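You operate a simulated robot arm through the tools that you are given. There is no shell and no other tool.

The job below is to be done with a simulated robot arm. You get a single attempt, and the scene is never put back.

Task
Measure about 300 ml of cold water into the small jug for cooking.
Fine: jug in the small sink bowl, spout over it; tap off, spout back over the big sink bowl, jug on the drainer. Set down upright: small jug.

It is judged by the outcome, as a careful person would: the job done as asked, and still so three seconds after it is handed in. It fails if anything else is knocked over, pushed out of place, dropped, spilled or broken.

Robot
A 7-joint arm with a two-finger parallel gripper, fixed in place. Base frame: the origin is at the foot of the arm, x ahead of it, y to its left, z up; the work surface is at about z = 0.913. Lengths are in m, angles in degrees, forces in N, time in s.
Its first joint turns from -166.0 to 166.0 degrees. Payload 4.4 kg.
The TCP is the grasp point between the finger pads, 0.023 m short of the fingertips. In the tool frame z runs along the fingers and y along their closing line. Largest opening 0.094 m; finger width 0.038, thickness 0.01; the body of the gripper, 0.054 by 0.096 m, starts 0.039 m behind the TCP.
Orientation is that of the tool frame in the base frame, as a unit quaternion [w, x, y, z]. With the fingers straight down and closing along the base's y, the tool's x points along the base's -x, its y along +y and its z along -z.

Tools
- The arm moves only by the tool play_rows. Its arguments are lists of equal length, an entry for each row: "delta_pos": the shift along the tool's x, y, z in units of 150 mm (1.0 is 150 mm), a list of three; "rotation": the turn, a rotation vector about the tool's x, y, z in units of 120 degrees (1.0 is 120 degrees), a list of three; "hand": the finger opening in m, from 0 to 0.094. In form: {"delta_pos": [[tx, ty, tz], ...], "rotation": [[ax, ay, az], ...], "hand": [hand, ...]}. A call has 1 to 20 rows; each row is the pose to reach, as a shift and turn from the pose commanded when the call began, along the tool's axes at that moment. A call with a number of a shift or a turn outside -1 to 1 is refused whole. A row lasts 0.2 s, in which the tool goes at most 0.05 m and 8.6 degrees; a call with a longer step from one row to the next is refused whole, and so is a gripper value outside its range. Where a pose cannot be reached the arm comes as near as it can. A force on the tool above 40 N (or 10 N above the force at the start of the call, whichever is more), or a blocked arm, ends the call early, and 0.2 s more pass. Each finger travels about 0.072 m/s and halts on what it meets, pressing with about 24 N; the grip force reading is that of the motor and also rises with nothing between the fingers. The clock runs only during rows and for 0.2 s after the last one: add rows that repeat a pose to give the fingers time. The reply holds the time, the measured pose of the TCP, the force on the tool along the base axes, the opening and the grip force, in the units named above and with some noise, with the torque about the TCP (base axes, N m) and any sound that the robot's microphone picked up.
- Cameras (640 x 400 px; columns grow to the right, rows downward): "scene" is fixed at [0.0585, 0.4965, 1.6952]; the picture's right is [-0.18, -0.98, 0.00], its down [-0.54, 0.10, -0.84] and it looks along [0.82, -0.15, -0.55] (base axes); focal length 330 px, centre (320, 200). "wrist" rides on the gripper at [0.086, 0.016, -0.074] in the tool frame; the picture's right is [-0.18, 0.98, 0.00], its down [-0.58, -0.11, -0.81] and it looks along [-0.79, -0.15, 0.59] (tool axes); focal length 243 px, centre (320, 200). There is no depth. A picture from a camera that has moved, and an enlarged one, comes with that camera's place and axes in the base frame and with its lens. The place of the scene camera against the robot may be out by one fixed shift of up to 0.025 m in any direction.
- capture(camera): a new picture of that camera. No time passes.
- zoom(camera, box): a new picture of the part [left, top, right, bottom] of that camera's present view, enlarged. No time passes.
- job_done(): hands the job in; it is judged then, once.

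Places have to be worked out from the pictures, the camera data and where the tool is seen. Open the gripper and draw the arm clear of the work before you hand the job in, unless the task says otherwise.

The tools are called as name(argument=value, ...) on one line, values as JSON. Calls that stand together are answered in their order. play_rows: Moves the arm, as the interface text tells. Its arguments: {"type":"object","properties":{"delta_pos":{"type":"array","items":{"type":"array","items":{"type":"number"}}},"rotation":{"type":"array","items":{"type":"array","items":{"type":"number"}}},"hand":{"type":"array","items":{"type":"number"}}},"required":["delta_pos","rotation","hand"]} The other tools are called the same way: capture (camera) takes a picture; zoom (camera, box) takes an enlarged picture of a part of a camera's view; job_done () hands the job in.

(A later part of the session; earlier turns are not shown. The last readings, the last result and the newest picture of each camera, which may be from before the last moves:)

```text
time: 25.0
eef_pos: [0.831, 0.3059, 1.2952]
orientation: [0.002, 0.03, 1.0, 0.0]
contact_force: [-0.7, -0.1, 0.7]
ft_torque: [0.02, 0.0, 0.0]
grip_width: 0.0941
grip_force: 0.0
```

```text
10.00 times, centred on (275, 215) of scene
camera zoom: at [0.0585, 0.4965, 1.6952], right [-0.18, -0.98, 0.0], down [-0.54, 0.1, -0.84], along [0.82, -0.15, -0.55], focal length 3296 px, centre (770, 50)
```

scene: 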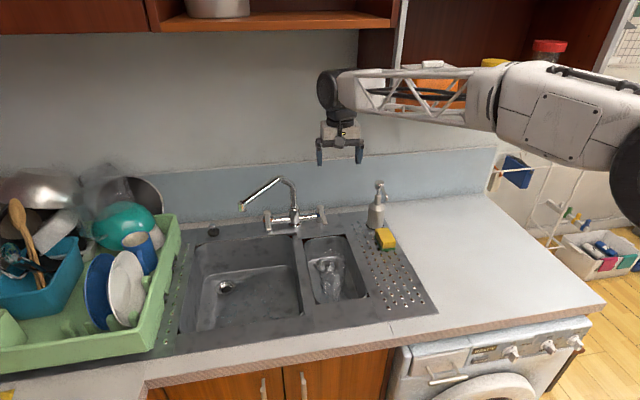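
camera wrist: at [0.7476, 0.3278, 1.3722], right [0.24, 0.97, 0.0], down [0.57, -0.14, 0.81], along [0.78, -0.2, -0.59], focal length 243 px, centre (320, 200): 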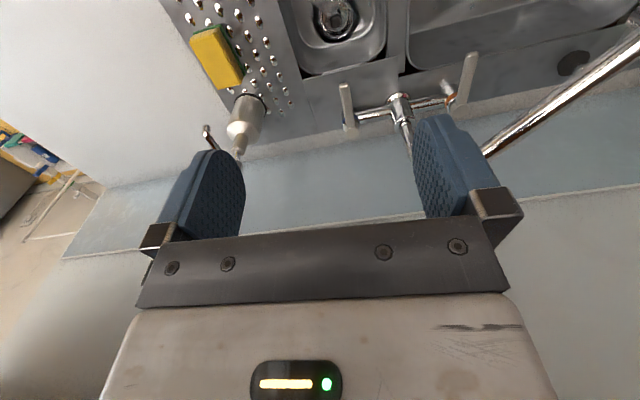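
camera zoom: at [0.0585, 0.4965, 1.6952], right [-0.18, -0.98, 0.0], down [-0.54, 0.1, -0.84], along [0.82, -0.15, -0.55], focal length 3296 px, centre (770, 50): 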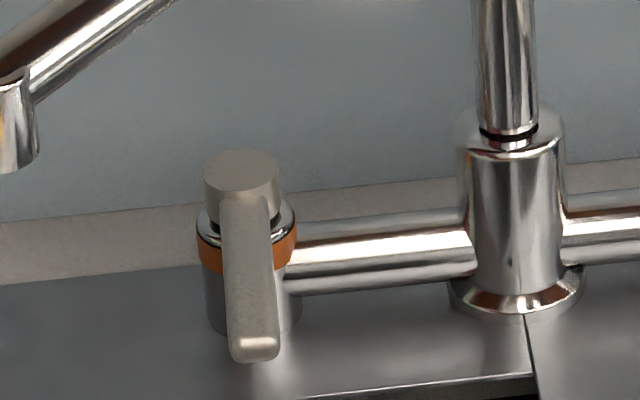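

The cold lever turns about a vertical axis at (1.05, 0.313), with its tip at (0.96, 0.313, 0.985). The spout pivot is at (1.05, 0.411) and the nozzle at (0.879, 0.579, 1.14). I'll tilt the tool forward and move to the left of the nozzle, ready to push the spout across with closed fingers.

play_rows(delta_pos=[[0.116, 0.118, 0], [0.232, 0.236, 0], [0.348, 0.354, 0], [0.464, 0.473, 0], [0.579, 0.591, 0], [0.695, 0.709, 0], [0.811, 0.827, 0], [0.927, 0.945, 0]], rotation=[[0, -0.0625, 0], [0, -0.125, 0], [0, -0.1875, 0], [0, -0.25, 0], [0, -0.3125, 0], [0, -0.375, 0], [0, -0.4375, 0], [0, -0.5, 0]], hand=[0.08, 0.06, 0.04, 0.02, 0.0, 0.0, 0.0, 0.0])

capture(camera="scene")

capture(camera="wrist")

```text
time: 26.8
eef_pos: [0.7009, 0.4603, 1.2933]
orientation: [0.501, 0.026, 0.865, -0.014]
contact_force: [0.7, 0.6, 0.7]
ft_torque: [-0.01, 0.02, -0.01]
grip_width: 0.0001
grip_force: 23.7
```

```text
taken
```

scene: 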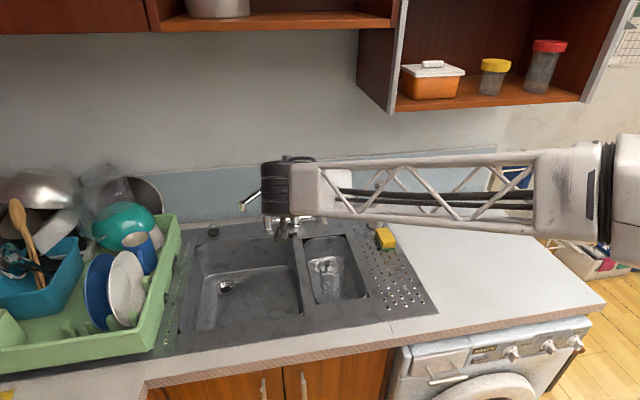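

```text
taken
camera wrist: at [0.5956, 0.4819, 1.2573], right [0.15, 0.98, 0.16], down [-0.42, -0.09, 0.9], along [0.9, -0.2, 0.39], focal length 243 px, centre (320, 200)
```

wrist: 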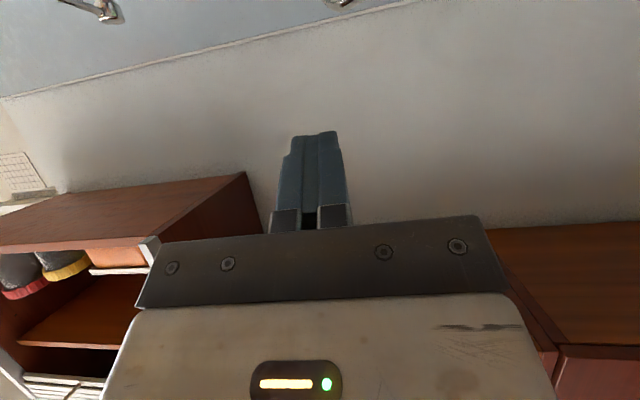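

Clear so far. I'm moving left and down to (0.76, 0.62, 1.145), which is left of and short of the nozzle.

play_rows(delta_pos=[[0.097, 0.234, 0.076], [0.194, 0.469, 0.153], [0.291, 0.703, 0.23], [0.388, 0.938, 0.306]], rotation=[[0, 0, 0], [0, 0, 0], [0, 0, 0], [0, 0, 0]], hand=[0, 0, 0, 0])

play_rows(delta_pos=[[0.102, 0.054, 0.158], [0.203, 0.107, 0.315], [0.305, 0.161, 0.473]], rotation=[[0, 0, 0], [0, 0, 0], [0, 0, 0]], hand=[0, 0, 0])

zoom(camera="scene", box=[180, 160, 340, 260])

capture(camera="wrist")

```text
time: 27.8
eef_pos: [0.7202, 0.6013, 1.223]
orientation: [0.502, 0.027, 0.864, -0.014]
contact_force: [0.0, -0.4, 0.2]
ft_torque: [0.01, 0.01, 0.0]
grip_width: 0.0002
grip_force: 24.2
```

```text
time: 28.6
eef_pos: [0.7584, 0.6236, 1.1477]
orientation: [0.501, 0.027, 0.865, -0.015]
contact_force: [0.6, -0.7, -0.1]
ft_torque: [-0.02, 0.02, 0.0]
grip_width: 0.0
grip_force: 24.3
```

```text
4.00 times, centred on (260, 210) of scene
camera zoom: at [0.0585, 0.4965, 1.6952], right [-0.18, -0.98, 0.0], down [-0.54, 0.1, -0.84], along [0.82, -0.15, -0.55], focal length 1318 px, centre (560, 160)
```

zoom: 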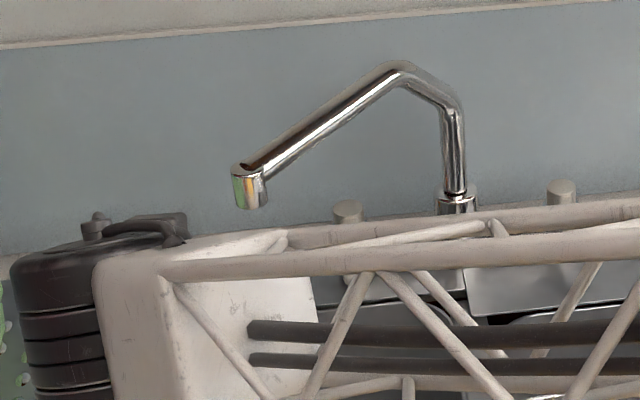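

```text
taken
camera wrist: at [0.6537, 0.645, 1.1111], right [0.15, 0.98, 0.16], down [-0.42, -0.09, 0.91], along [0.9, -0.2, 0.39], focal length 243 px, centre (320, 200)
```

wrist: 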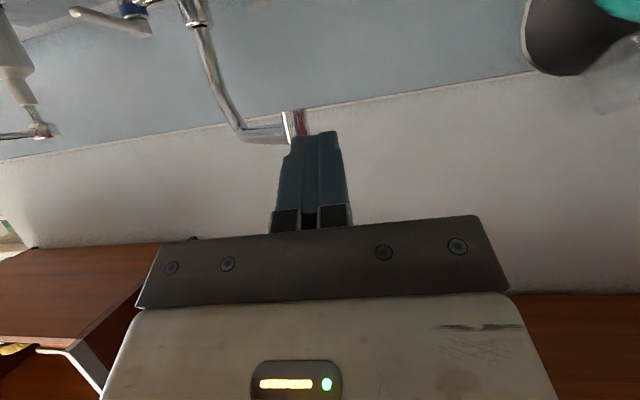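

The nozzle is at about (0.879, 0.585), z 1.12–1.15, just right of my closed fingers. I'm advancing straight forward along its left side.

play_rows(delta_pos=[[-0.096, 0.03, 0.168], [-0.192, 0.045, 0.335], [-0.288, 0.06, 0.5], [-0.384, 0.072, 0.67]], rotation=[[0, 0, 0], [0, 0, 0], [0, 0, 0], [0, 0, 0]], hand=[0, 0, 0, 0])

zoom(camera="scene", box=[180, 160, 340, 260])

capture(camera="wrist")

```text
time: 29.6
eef_pos: [0.8756, 0.6252, 1.1451]
orientation: [0.502, 0.026, 0.864, -0.014]
contact_force: [0.0, -1.0, 1.1]
ft_torque: [-0.02, 0.02, -0.01]
grip_width: 0.0002
grip_force: 24.3
```

```text
4.00 times, centred on (260, 210) of scene
camera zoom: at [0.0585, 0.4965, 1.6952], right [-0.18, -0.98, 0.0], down [-0.54, 0.1, -0.84], along [0.82, -0.15, -0.55], focal length 1318 px, centre (560, 160)
```

zoom: 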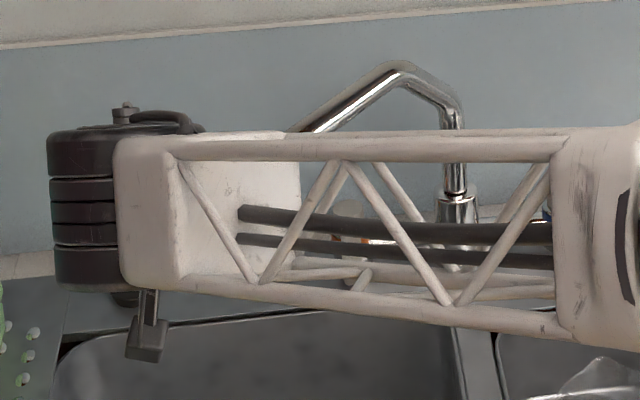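

```text
taken
camera wrist: at [0.7701, 0.648, 1.1095], right [0.15, 0.98, 0.16], down [-0.42, -0.09, 0.91], along [0.9, -0.2, 0.39], focal length 243 px, centre (320, 200)
```

wrist: 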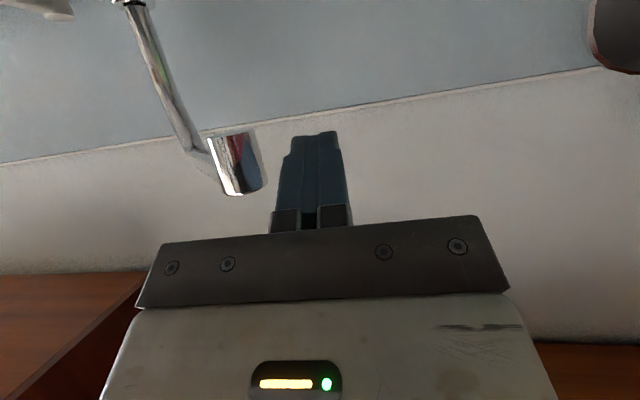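

The fingers are level with the nozzle and clear on its left. I'm pushing in -y along the spout's arc, first part.

play_rows(delta_pos=[[0.036, -0.185, -0.064], [0.074, -0.363, -0.13], [0.107, -0.492, -0.187], [0.136, -0.618, -0.239], [0.157, -0.751, -0.276], [0.177, -0.884, -0.312]], rotation=[[0, 0, 0], [0, 0, 0], [0, 0, 0], [0, 0, 0], [0, 0, 0], [0, 0, 0]], hand=[0, 0, 0, 0, 0, 0])

capture(camera="wrist")

capture(camera="scene")

```text
time: 31.0
eef_pos: [0.8154, 0.4948, 1.145]
orientation: [0.5, 0.027, 0.865, -0.015]
contact_force: [-0.8, 0.5, 0.4]
ft_torque: [0.0, 0.02, 0.02]
grip_width: 0.0002
grip_force: 23.6
```

```text
taken
camera wrist: at [0.7096, 0.5168, 1.109], right [0.15, 0.98, 0.16], down [-0.42, -0.08, 0.91], along [0.9, -0.2, 0.39], focal length 243 px, centre (320, 200)
```

wrist: 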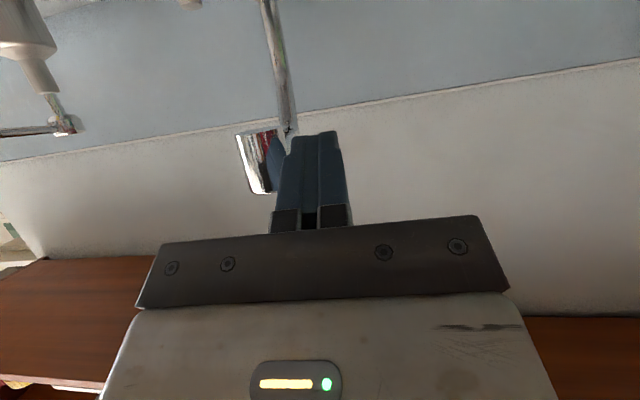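

```text
taken
```

scene: 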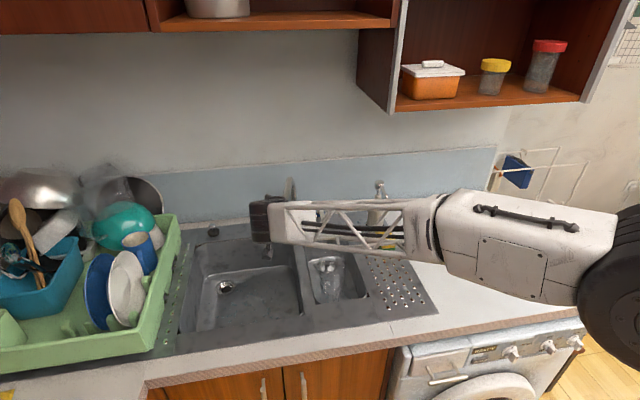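

The spout follows easily. I'm continuing along the arc towards the small bowl.

play_rows(delta_pos=[[0.016, -0.135, -0.028], [0.02, -0.273, -0.036], [0.019, -0.41, -0.034], [0.011, -0.552, -0.022], [-0.001, -0.687, 0.0], [-0.021, -0.825, 0.033]], rotation=[[0, 0, 0], [0, 0, 0], [0, 0, 0], [0, 0, 0], [0, 0, 0], [0, 0, 0]], hand=[0, 0, 0, 0, 0, 0])

capture(camera="wrist")

capture(camera="scene")

```text
time: 32.4
eef_pos: [0.813, 0.3684, 1.1457]
orientation: [0.501, 0.027, 0.865, -0.015]
contact_force: [0.5, 0.1, -0.5]
ft_torque: [0.0, 0.0, 0.0]
grip_width: 0.0
grip_force: 23.8
```

```text
taken
camera wrist: at [0.7073, 0.3911, 1.1091], right [0.15, 0.98, 0.16], down [-0.42, -0.08, 0.91], along [0.9, -0.2, 0.39], focal length 243 px, centre (320, 200)
```

wrist: 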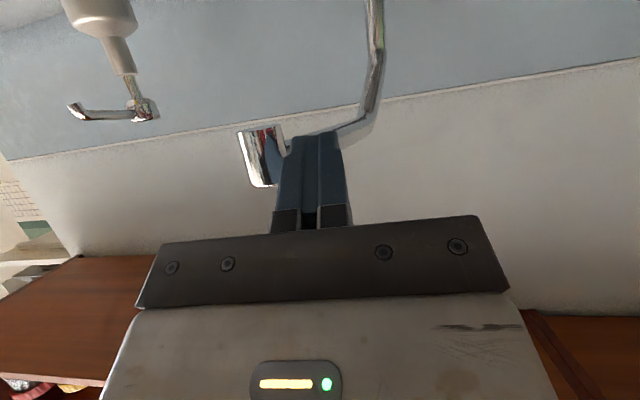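

```text
taken
```

scene: 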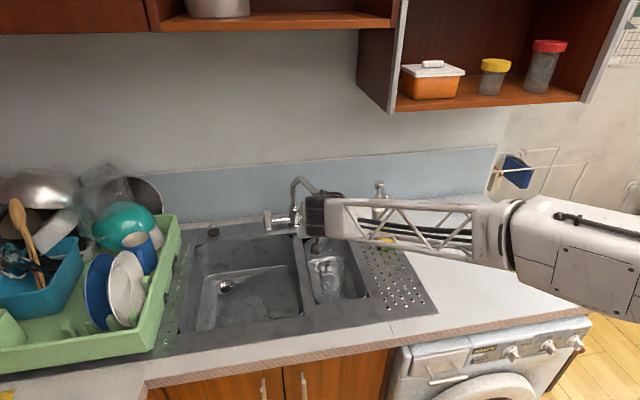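

The nozzle is near y 0.343. I'll push about 3 cm more so it sits over the jug.

play_rows(delta_pos=[[-0.023, -0.097, 0.04], [-0.043, -0.195, 0.073], [-0.043, -0.195, 0.073]], rotation=[[0, 0, 0], [0, 0, 0], [0, 0, 0]], hand=[0, 0, 0])

capture(camera="wrist")

zoom(camera="scene", box=[270, 170, 390, 310])

```text
time: 33.2
eef_pos: [0.8233, 0.3401, 1.1453]
orientation: [0.5, 0.027, 0.865, -0.015]
contact_force: [1.3, 0.2, -0.3]
ft_torque: [-0.04, 0.0, -0.01]
grip_width: 0.0
grip_force: 23.6
```

```text
taken
camera wrist: at [0.7185, 0.3624, 1.1089], right [0.15, 0.98, 0.16], down [-0.42, -0.08, 0.91], along [0.9, -0.2, 0.39], focal length 243 px, centre (320, 200)
```

wrist: 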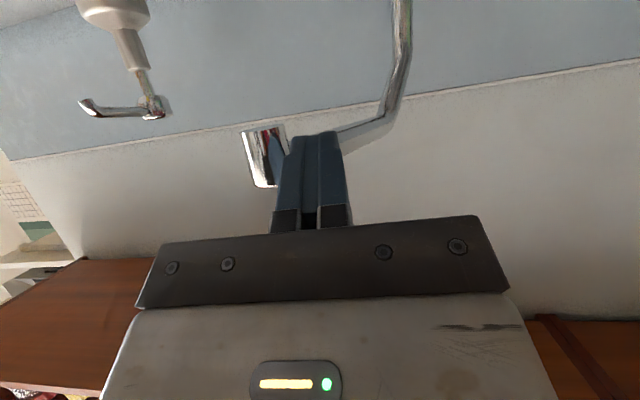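

```text
2.86 times, centred on (330, 240) of scene
camera zoom: at [0.0585, 0.4965, 1.6952], right [-0.18, -0.98, 0.0], down [-0.54, 0.1, -0.84], along [0.82, -0.15, -0.55], focal length 942 px, centre (291, 86)
```

zoom: 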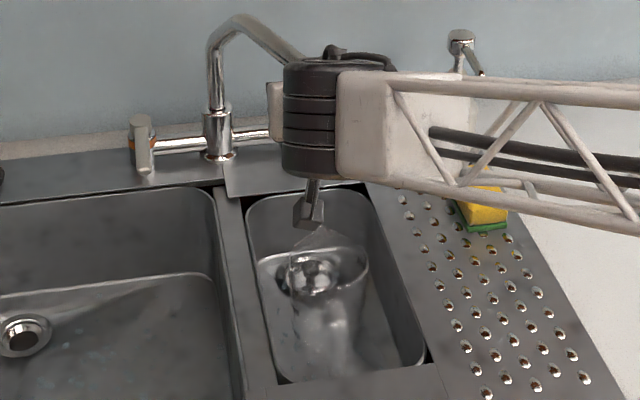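

The nozzle should be near (0.828, 0.315). I'm backing off left and rearward to verify from the scene camera.

play_rows(delta_pos=[[0.003, 0.1, -0.005], [0.137, 0.117, -0.237], [0.269, 0.101, -0.469], [0.402, 0.086, -0.7]], rotation=[[0, 0, 0], [0, 0, 0], [0, 0, 0], [0, 0, 0]], hand=[0, 0, 0, 0])

capture(camera="wrist")

capture(camera="scene")

```text
time: 34.2
eef_pos: [0.7067, 0.3617, 1.1447]
orientation: [0.5, 0.027, 0.865, -0.015]
contact_force: [0.6, 0.4, 0.2]
ft_torque: [-0.04, -0.04, -0.03]
grip_width: 0.0003
grip_force: 23.7
```

```text
taken
camera wrist: at [0.6005, 0.3847, 1.1081], right [0.15, 0.98, 0.16], down [-0.42, -0.08, 0.91], along [0.9, -0.2, 0.39], focal length 243 px, centre (320, 200)
```

wrist: 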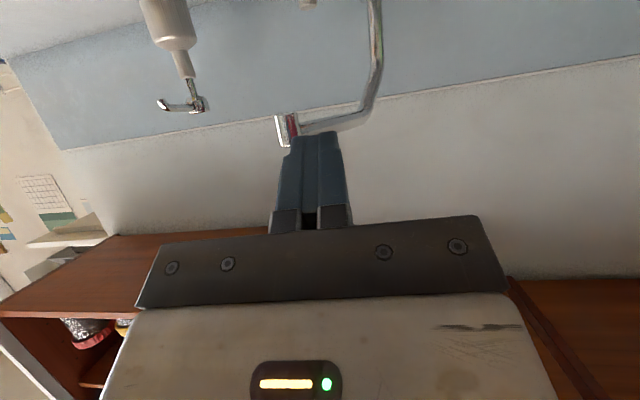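

```text
taken
```

scene: 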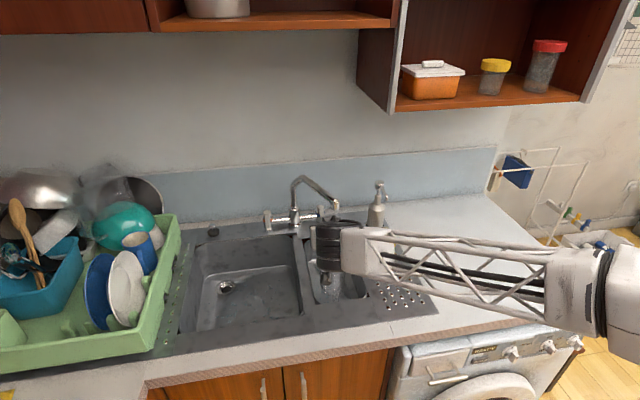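

The spout now reaches over the jug. I'll swing the tool to the right of the spout and yaw it about 48°, so I can reach the cold lever from the right without touching the spout.

play_rows(delta_pos=[[-0.082, -0.144, -0.037], [-0.163, -0.288, -0.074], [-0.245, -0.432, -0.111], [-0.326, -0.576, -0.148], [-0.408, -0.72, -0.185], [-0.489, -0.864, -0.222]], rotation=[[-0.058, 0, -0.0335], [-0.117, 0, -0.067], [-0.175, 0.0005, -0.1005], [-0.233, 0.001, -0.134], [-0.292, 0.001, -0.1675], [-0.35, 0.001, -0.201]], hand=[0, 0, 0.02, 0.04, 0.05, 0.05])

capture(camera="scene")

capture(camera="wrist")

```text
time: 35.8
eef_pos: [0.6888, 0.2281, 1.2537]
orientation: [0.48, -0.331, 0.79, 0.188]
contact_force: [0.7, 0.4, -1.7]
ft_torque: [0.09, -0.06, -0.01]
grip_width: 0.0502
grip_force: 0.0
stopped in row 6: the arm was blocked; the commanded pose is now the measured one
```

```text
taken
```

scene: 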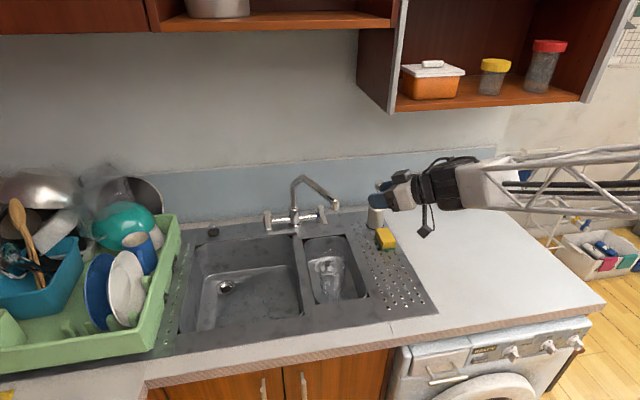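

```text
taken
camera wrist: at [0.6043, 0.1641, 1.2142], right [-0.64, 0.76, 0.14], down [-0.25, -0.38, 0.89], along [0.73, 0.53, 0.43], focal length 243 px, centre (320, 200)
```

wrist: 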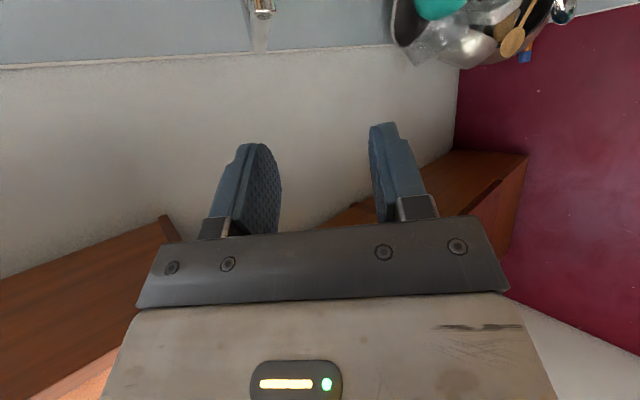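

It stopped right at the end of the swing, probably near a wrist limit, but yaw is about 44° and tilt 62°. I'll reduce the tilt to about 45° and advance towards a pre-lever position.

play_rows(delta_pos=[[0.057, -0.113, 0.163], [0.114, -0.226, 0.326], [0.171, -0.34, 0.488], [0.228, -0.453, 0.651]], rotation=[[0, 0.035, 0], [0, 0.07, 0], [0, 0.105, 0], [0, 0.14, 0]], hand=[0.06, 0.06, 0.06, 0.06])

capture(camera="scene")

capture(camera="wrist")

```text
time: 36.8
eef_pos: [0.787, 0.2307, 1.1816]
orientation: [0.359, -0.357, 0.852, 0.138]
contact_force: [-0.3, 1.0, 0.6]
ft_torque: [0.01, 0.01, -0.03]
grip_width: 0.0598
grip_force: 0.1
```

```text
taken
```

scene: 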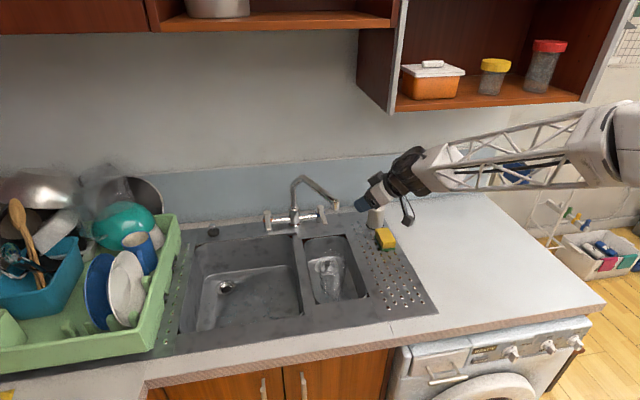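

```text
taken
camera wrist: at [0.6953, 0.1609, 1.1742], right [-0.6, 0.79, 0.11], down [-0.05, -0.18, 0.98], along [0.79, 0.59, 0.15], focal length 243 px, centre (320, 200)
```

wrist: 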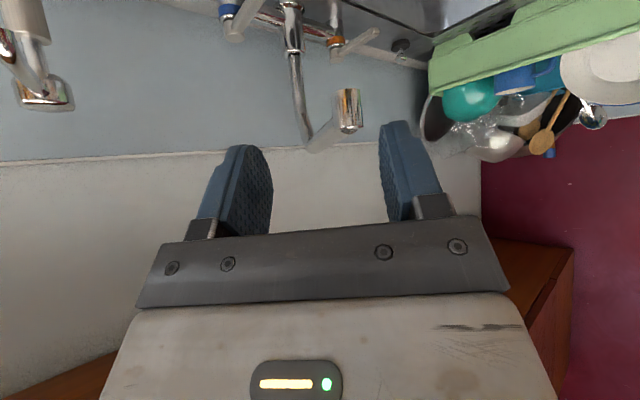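

The scene view is now unobstructed, so I'm checking the nozzle against the jug opening.

zoom(camera="scene", box=[280, 165, 390, 310])

```text
2.76 times, centred on (335, 238) of scene
camera zoom: at [0.0585, 0.4965, 1.6952], right [-0.18, -0.98, 0.0], down [-0.54, 0.1, -0.84], along [0.82, -0.15, -0.55], focal length 909 px, centre (279, 97)
```

zoom: 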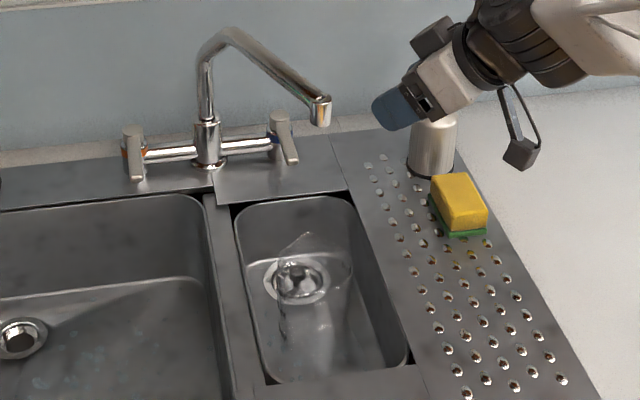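

The projected stream lands at the centre of the jug's rim, so the spout is well placed. I'll close the fingers into a post, yaw back to about 30°, and go to a pre-position right of the cold lever, keeping clear of the soap pump and the spout.

play_rows(delta_pos=[[0.038, -0.108, 0.186], [0.075, -0.216, 0.372], [0.113, -0.323, 0.559], [0.15, -0.431, 0.745], [0.188, -0.539, 0.931]], rotation=[[0.0166, 0.0005, 0.0165], [0.033, 0.001, 0.033], [0.0497, 0.0015, 0.0495], [0.066, 0.002, 0.066], [0.0828, 0.0025, 0.0825]], hand=[0.04, 0.02, 0.0, 0.0, 0.0])

capture(camera="wrist")

zoom(camera="scene", box=[280, 165, 440, 265])

```text
time: 38.0
eef_pos: [0.903, 0.2266, 1.0614]
orientation: [0.374, -0.25, 0.888, 0.095]
contact_force: [0.7, -0.2, 0.4]
ft_torque: [-0.01, -0.02, 0.03]
grip_width: 0.0
grip_force: 24.3
```

```text
taken
camera wrist: at [0.7986, 0.182, 1.0525], right [-0.4, 0.91, 0.11], down [-0.09, -0.16, 0.98], along [0.91, 0.38, 0.15], focal length 243 px, centre (320, 200)
```

wrist: 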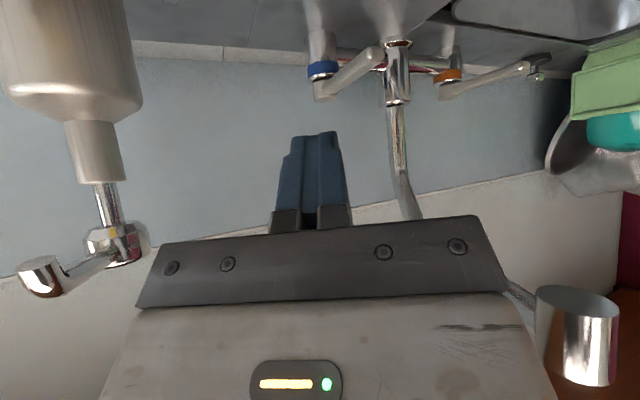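

```text
4.00 times, centred on (360, 215) of scene
camera zoom: at [0.0585, 0.4965, 1.6952], right [-0.18, -0.98, 0.0], down [-0.54, 0.1, -0.84], along [0.82, -0.15, -0.55], focal length 1318 px, centre (160, 140)
```

zoom: 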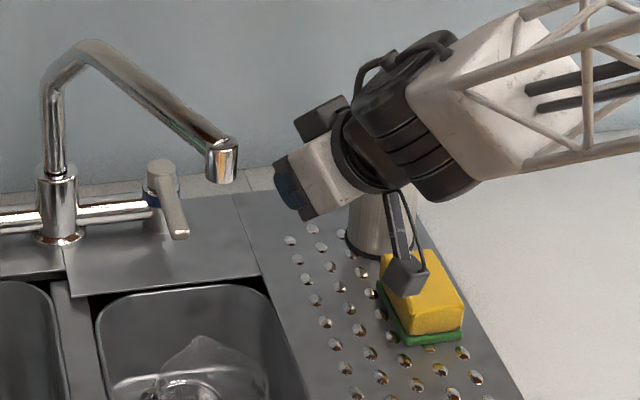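

The wrist view shows the lever and hub clearly, with the tip at about (0.965, 0.31, 0.973). I'm advancing the closed fingers to the right side of the lever without touching it.

play_rows(delta_pos=[[0.003, 0.002, 0.16], [0.007, 0.004, 0.32], [0.01, 0.006, 0.48], [0.014, 0.009, 0.64], [0.017, 0.011, 0.803]], rotation=[[0, 0, 0], [0, 0, 0], [0, 0, 0], [0, 0, 0], [0, 0, 0]], hand=[0, 0, 0, 0, 0])

capture(camera="wrist")

zoom(camera="scene", box=[280, 175, 440, 275])

```text
time: 39.2
eef_pos: [0.9745, 0.2725, 0.9753]
orientation: [0.373, -0.25, 0.888, 0.094]
contact_force: [0.2, -0.1, -0.1]
ft_torque: [-0.01, 0.02, 0.0]
grip_width: 0.0
grip_force: 24.0
```

```text
taken
camera wrist: at [0.8701, 0.227, 0.9677], right [-0.4, 0.91, 0.11], down [-0.09, -0.16, 0.98], along [0.91, 0.38, 0.15], focal length 243 px, centre (320, 200)
```

wrist: 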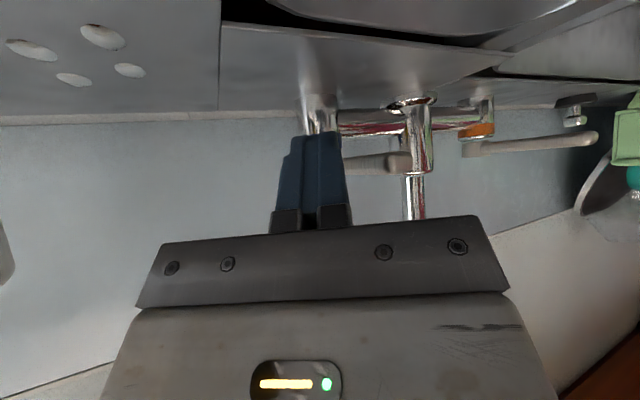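

```text
4.00 times, centred on (360, 225) of scene
camera zoom: at [0.0585, 0.4965, 1.6952], right [-0.18, -0.98, 0.0], down [-0.54, 0.1, -0.84], along [0.82, -0.15, -0.55], focal length 1318 px, centre (160, 100)
```

zoom: 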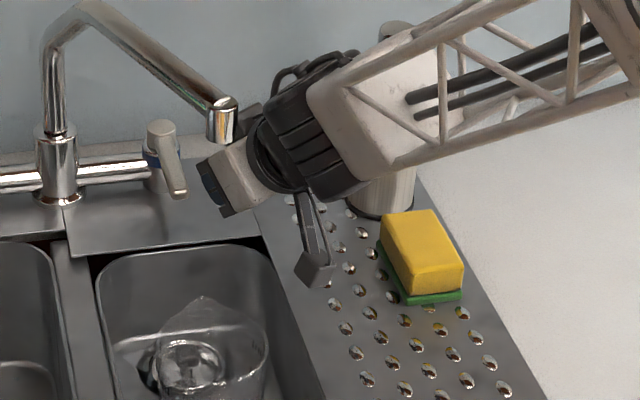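

The post is right of the lever tip (0.963, 0.313, 0.972). I'm testing with a gentle push towards +y in small steps.

play_rows(delta_pos=[[-0.015, 0.034, 0.014], [-0.03, 0.068, 0.028], [-0.045, 0.103, 0.042], [-0.06, 0.137, 0.057]], rotation=[[0, 0, 0], [0, 0, 0], [0, 0, 0], [0, 0, 0]], hand=[0, 0, 0, 0])

capture(camera="wrist")

zoom(camera="scene", box=[280, 175, 380, 275])

```text
time: 39.9
eef_pos: [0.9757, 0.2831, 0.9751]
orientation: [0.372, -0.248, 0.889, 0.092]
contact_force: [-7.1, -14.4, 5.4]
ft_torque: [0.07, -0.09, -0.14]
grip_width: 0.0001
grip_force: 24.0
stopped in row 3: the force on the tool passed its limit at 53 N (the readings are from after the stop); the commanded pose is now the measured one
```

```text
taken
camera wrist: at [0.8705, 0.2386, 0.9677], right [-0.39, 0.91, 0.11], down [-0.09, -0.16, 0.98], along [0.92, 0.38, 0.15], focal length 243 px, centre (320, 200)
```

wrist: 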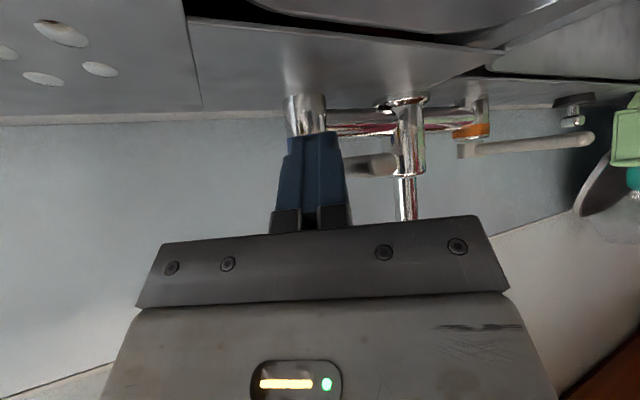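

```text
4.00 times, centred on (330, 225) of scene
camera zoom: at [0.0585, 0.4965, 1.6952], right [-0.18, -0.98, 0.0], down [-0.54, 0.1, -0.84], along [0.82, -0.15, -0.55], focal length 1318 px, centre (280, 100)
```

zoom: 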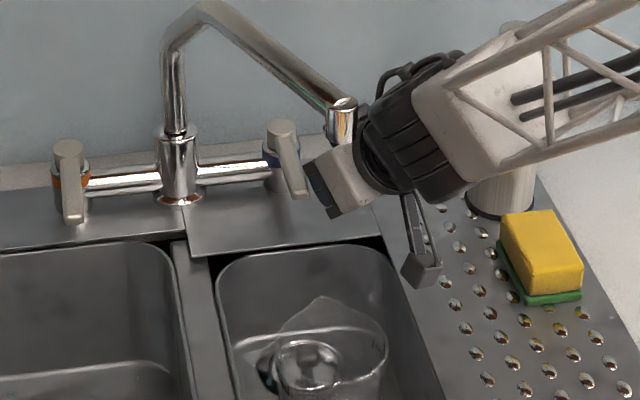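

The lever is solid in the +y direction, so that is its closed stop and it opens towards -y. I'm backing away so I can re-approach with open fingers straddling the lever, able to both open and close it.

play_rows(delta_pos=[[0.05, -0.114, -0.047], [0.05, -0.114, -0.25], [0.05, -0.114, -0.45], [0.05, -0.114, -0.62]], rotation=[[0, 0, 0], [0, 0, 0], [0, 0, 0], [0, 0, 0]], hand=[0, 0, 0, 0.02])

capture(camera="wrist")

```text
time: 40.9
eef_pos: [0.9233, 0.235, 1.0353]
orientation: [0.372, -0.249, 0.889, 0.093]
contact_force: [-0.4, 0.0, -1.1]
ft_torque: [0.0, 0.01, 0.02]
grip_width: 0.02
grip_force: 0.1
```

```text
taken
camera wrist: at [0.8186, 0.1901, 1.0285], right [-0.39, 0.91, 0.11], down [-0.09, -0.16, 0.98], along [0.91, 0.38, 0.15], focal length 243 px, centre (320, 200)
```

wrist: 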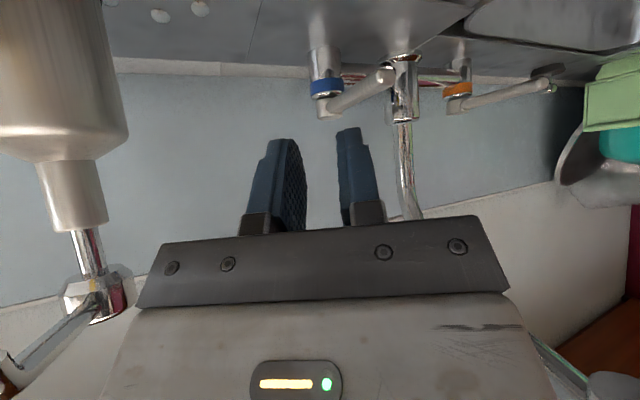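

The lever hasn't moved. I'm yawing 6° more, opening to 55 mm and lining up with the lever between the fingers.

play_rows(delta_pos=[[-0.072, 0.106, 0.071], [-0.145, 0.213, 0.142], [-0.145, 0.213, 0.142]], rotation=[[-0.018, -0.0005, -0.0175], [-0.0356, -0.0009, -0.0351], [-0.0356, -0.0009, -0.0351]], hand=[0.04, 0.055, 0.055])

capture(camera="wrist")

zoom(camera="scene", box=[280, 165, 400, 265])

```text
time: 41.7
eef_pos: [0.9325, 0.2779, 1.0359]
orientation: [0.368, -0.295, 0.875, 0.113]
contact_force: [0.0, 0.2, 0.3]
ft_torque: [0.01, 0.03, 0.03]
grip_width: 0.0551
grip_force: 0.0
```

```text
taken
camera wrist: at [0.8329, 0.2224, 1.0282], right [-0.49, 0.87, 0.11], down [-0.08, -0.17, 0.98], along [0.87, 0.47, 0.15], focal length 243 px, centre (320, 200)
```

wrist: 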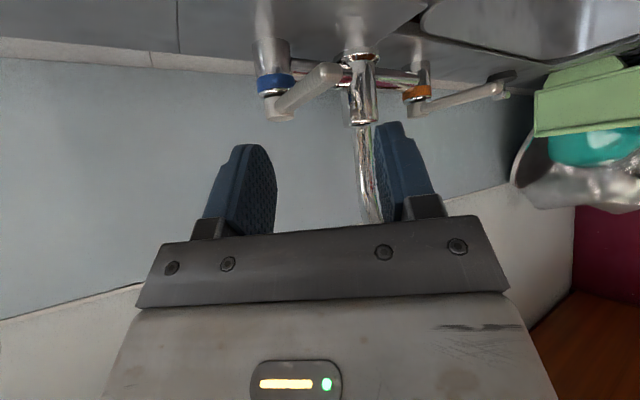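

```text
4.00 times, centred on (340, 215) of scene
camera zoom: at [0.0585, 0.4965, 1.6952], right [-0.18, -0.98, 0.0], down [-0.54, 0.1, -0.84], along [0.82, -0.15, -0.55], focal length 1318 px, centre (240, 140)
```

zoom: 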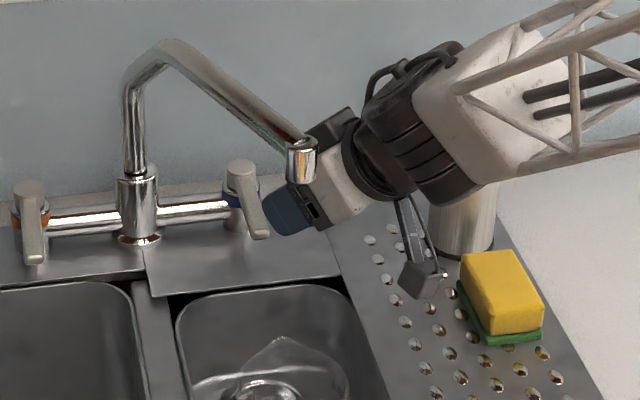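

The lever tip is centred between the fingers, with about 18 mm clear of the spout nozzle. I'm inserting straight along the fingers.

play_rows(delta_pos=[[0.001, -0.001, 0.12], [0.001, -0.001, 0.24], [0.002, -0.002, 0.36], [0.002, -0.002, 0.47], [0.003, -0.003, 0.574]], rotation=[[0, 0, 0], [0, 0, 0], [0, 0, 0], [0, 0, 0], [0, 0, 0]], hand=[0.055, 0.055, 0.055, 0.055, 0.055])

capture(camera="wrist")

zoom(camera="scene", box=[280, 165, 400, 265])

```text
time: 42.9
eef_pos: [0.9813, 0.3099, 0.9756]
orientation: [0.368, -0.296, 0.874, 0.113]
contact_force: [-0.2, -2.3, -1.6]
ft_torque: [0.01, -0.02, -0.14]
grip_width: 0.0556
grip_force: 0.8
```

```text
taken
camera wrist: at [0.8827, 0.2549, 0.9676], right [-0.49, 0.87, 0.11], down [-0.08, -0.17, 0.98], along [0.87, 0.47, 0.15], focal length 243 px, centre (320, 200)
```

wrist: 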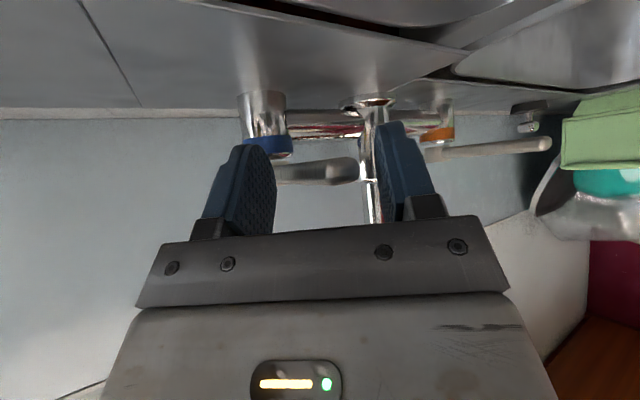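

```text
4.00 times, centred on (340, 215) of scene
camera zoom: at [0.0585, 0.4965, 1.6952], right [-0.18, -0.98, 0.0], down [-0.54, 0.1, -0.84], along [0.82, -0.15, -0.55], focal length 1318 px, centre (240, 140)
```

zoom: 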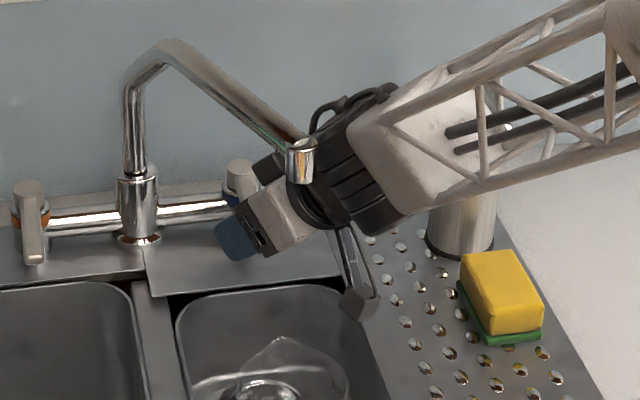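

The fingers straddle the lever. Now I'm pulling gently towards -y by about 2 cm to open the cold valve a little.

play_rows(delta_pos=[[0.02, -0.036, -0.019], [0.039, -0.072, -0.037], [0.058, -0.107, -0.055]], rotation=[[0, 0, 0], [0, 0, 0], [0, 0, 0]], hand=[0.055, 0.055, 0.055])

zoom(camera="scene", box=[280, 165, 400, 305])

capture(camera="wrist")

```text
time: 43.7
eef_pos: [0.9821, 0.2915, 0.9749]
orientation: [0.368, -0.294, 0.875, 0.112]
contact_force: [0.4, 0.0, 0.2]
ft_torque: [0.0, 0.02, 0.02]
grip_width: 0.0549
grip_force: 0.0
```

```text
2.86 times, centred on (340, 235) of scene
camera zoom: at [0.0585, 0.4965, 1.6952], right [-0.18, -0.98, 0.0], down [-0.54, 0.1, -0.84], along [0.82, -0.15, -0.55], focal length 942 px, centre (263, 100)
```

zoom: 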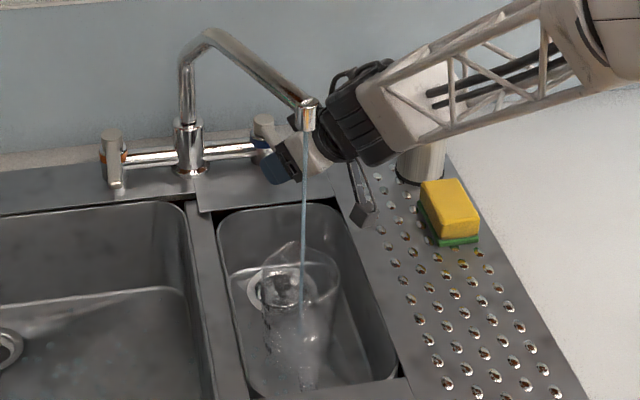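

```text
taken
camera wrist: at [0.8827, 0.2359, 0.9668], right [-0.49, 0.87, 0.11], down [-0.08, -0.17, 0.98], along [0.87, 0.47, 0.15], focal length 243 px, centre (320, 200)
```

wrist: 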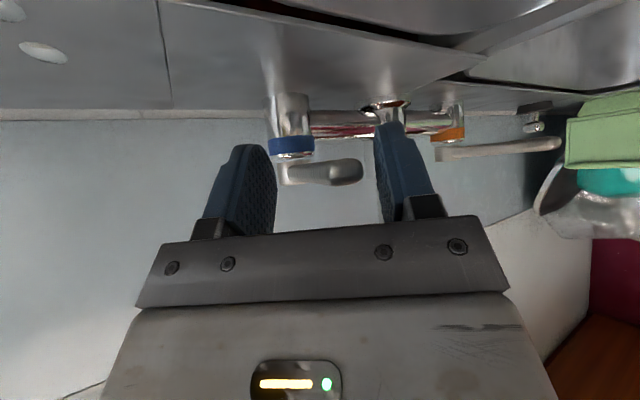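

Cold water is running in a thin stream straight into the jug. I'm holding position for a second and checking the level.

play_rows(delta_pos=[[0, 0, 0], [0, 0, 0], [0, 0, 0], [0, 0, 0]], rotation=[[0, 0, 0], [0, 0, 0], [0, 0, 0], [0, 0, 0]], hand=[0.055, 0.055, 0.055, 0.055])

zoom(camera="scene", box=[300, 245, 360, 310])

```text
time: 44.7
eef_pos: [0.9831, 0.2926, 0.9737]
orientation: [0.367, -0.294, 0.875, 0.112]
contact_force: [0.5, 0.7, 0.6]
ft_torque: [-0.01, 0.01, 0.01]
grip_width: 0.0552
grip_force: 0.1
```

```text
6.15 times, centred on (330, 278) of scene
camera zoom: at [0.0585, 0.4965, 1.6952], right [-0.18, -0.98, 0.0], down [-0.54, 0.1, -0.84], along [0.82, -0.15, -0.55], focal length 2028 px, centre (258, -277)
```

zoom: 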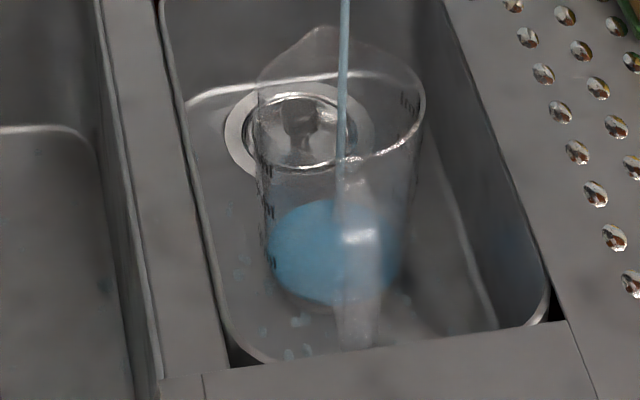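

Water shows up as blue in the jug. I'm zooming more to compare the surface with the printed marks.

zoom(camera="scene", box=[318, 256, 348, 296])

```text
10.00 times, centred on (333, 276) of scene
camera zoom: at [0.0585, 0.4965, 1.6952], right [-0.18, -0.98, 0.0], down [-0.54, 0.1, -0.84], along [0.82, -0.15, -0.55], focal length 3296 px, centre (190, -560)
```

zoom: 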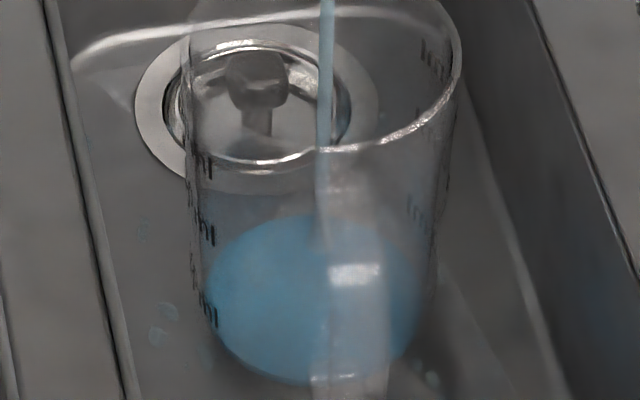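

The marks are spaced about 35 mm apart, consistent with 100 / 300 / 500 ml. The level is around the lowest mark (~100 ml). I'm holding another 0.6 s to calibrate the flow.

play_rows(delta_pos=[[0, 0, 0], [0, 0, 0]], rotation=[[0, 0, 0], [0, 0, 0]], hand=[0.055, 0.055])

zoom(camera="scene", box=[318, 256, 348, 296])

```text
time: 45.3
eef_pos: [0.9812, 0.2909, 0.9739]
orientation: [0.368, -0.294, 0.875, 0.112]
contact_force: [-0.5, -0.7, 0.6]
ft_torque: [0.01, 0.02, 0.01]
grip_width: 0.0551
grip_force: 0.1
```

```text
10.00 times, centred on (333, 276) of scene
camera zoom: at [0.0585, 0.4965, 1.6952], right [-0.18, -0.98, 0.0], down [-0.54, 0.1, -0.84], along [0.82, -0.15, -0.55], focal length 3296 px, centre (190, -560)
```

zoom: 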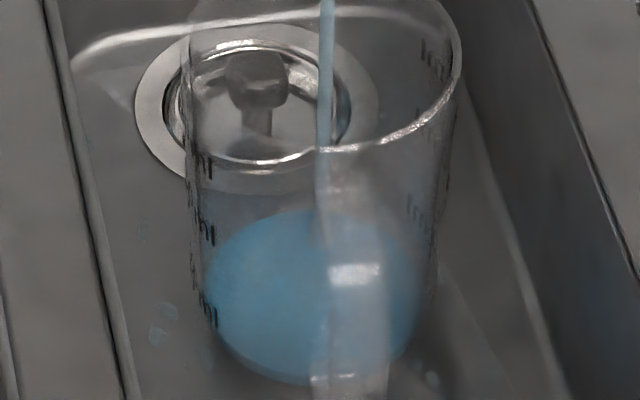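

The level rises about 3 mm per 0.6 s, so the flow is about 30 ml/s and the jug holds 65–80 ml now. I'm holding 3 s more.

play_rows(delta_pos=[[0, 0, 0], [0, 0, 0], [0, 0, 0], [0, 0, 0], [0, 0, 0], [0, 0, 0], [0, 0, 0], [0, 0, 0], [0, 0, 0], [0, 0, 0], [0, 0, 0], [0, 0, 0], [0, 0, 0], [0, 0, 0]], rotation=[[0, 0, 0], [0, 0, 0], [0, 0, 0], [0, 0, 0], [0, 0, 0], [0, 0, 0], [0, 0, 0], [0, 0, 0], [0, 0, 0], [0, 0, 0], [0, 0, 0], [0, 0, 0], [0, 0, 0], [0, 0, 0]], hand=[0.055, 0.055, 0.055, 0.055, 0.055, 0.055, 0.055, 0.055, 0.055, 0.055, 0.055, 0.055, 0.055, 0.055])

zoom(camera="scene", box=[318, 256, 348, 296])

```text
time: 48.3
eef_pos: [0.9817, 0.2913, 0.9739]
orientation: [0.368, -0.294, 0.875, 0.112]
contact_force: [-0.5, 0.4, 0.3]
ft_torque: [0.0, 0.0, -0.01]
grip_width: 0.0547
grip_force: 0.1
```

```text
10.00 times, centred on (333, 276) of scene
camera zoom: at [0.0585, 0.4965, 1.6952], right [-0.18, -0.98, 0.0], down [-0.54, 0.1, -0.84], along [0.82, -0.15, -0.55], focal length 3296 px, centre (190, -560)
```

zoom: 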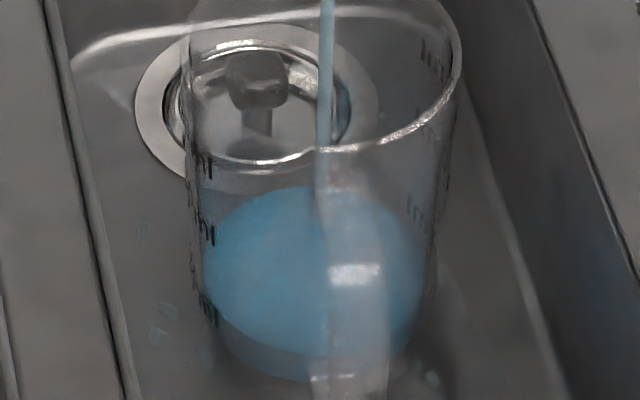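

The flow is about 22 ml/s and the level is about 110–120 ml. I'm holding another 4.2 s and measuring again.

play_rows(delta_pos=[[0, 0, 0], [0, 0, 0], [0, 0, 0], [0, 0, 0], [0, 0, 0], [0, 0, 0], [0, 0, 0], [0, 0, 0], [0, 0, 0], [0, 0, 0], [0, 0, 0], [0, 0, 0], [0, 0, 0], [0, 0, 0], [0, 0, 0], [0, 0, 0], [0, 0, 0], [0, 0, 0], [0, 0, 0], [0, 0, 0]], rotation=[[0, 0, 0], [0, 0, 0], [0, 0, 0], [0, 0, 0], [0, 0, 0], [0, 0, 0], [0, 0, 0], [0, 0, 0], [0, 0, 0], [0, 0, 0], [0, 0, 0], [0, 0, 0], [0, 0, 0], [0, 0, 0], [0, 0, 0], [0, 0, 0], [0, 0, 0], [0, 0, 0], [0, 0, 0], [0, 0, 0]], hand=[0.055, 0.055, 0.055, 0.055, 0.055, 0.055, 0.055, 0.055, 0.055, 0.055, 0.055, 0.055, 0.055, 0.055, 0.055, 0.055, 0.055, 0.055, 0.055, 0.055])

zoom(camera="scene", box=[318, 256, 348, 296])

capture(camera="wrist")

```text
time: 52.5
eef_pos: [0.983, 0.2914, 0.9749]
orientation: [0.367, -0.295, 0.875, 0.113]
contact_force: [0.3, 0.1, -0.2]
ft_torque: [-0.02, -0.01, 0.01]
grip_width: 0.0553
grip_force: 0.1
```

```text
10.00 times, centred on (333, 276) of scene
camera zoom: at [0.0585, 0.4965, 1.6952], right [-0.18, -0.98, 0.0], down [-0.54, 0.1, -0.84], along [0.82, -0.15, -0.55], focal length 3296 px, centre (190, -560)
```

zoom: 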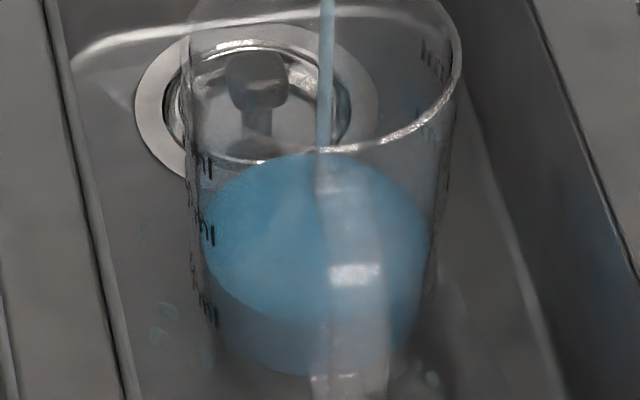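

```text
taken
camera wrist: at [0.8826, 0.2361, 0.9668], right [-0.49, 0.87, 0.11], down [-0.08, -0.17, 0.98], along [0.87, 0.47, 0.15], focal length 243 px, centre (320, 200)
```

wrist: 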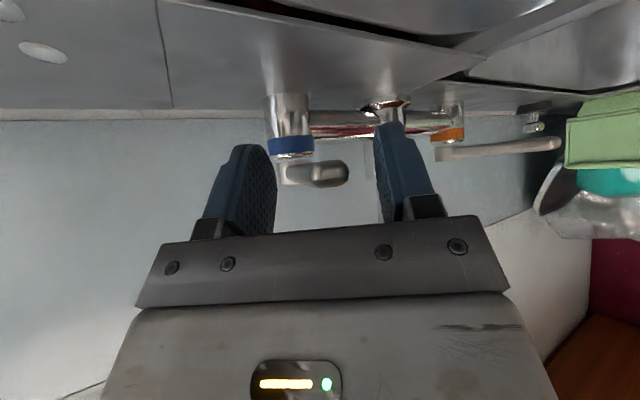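

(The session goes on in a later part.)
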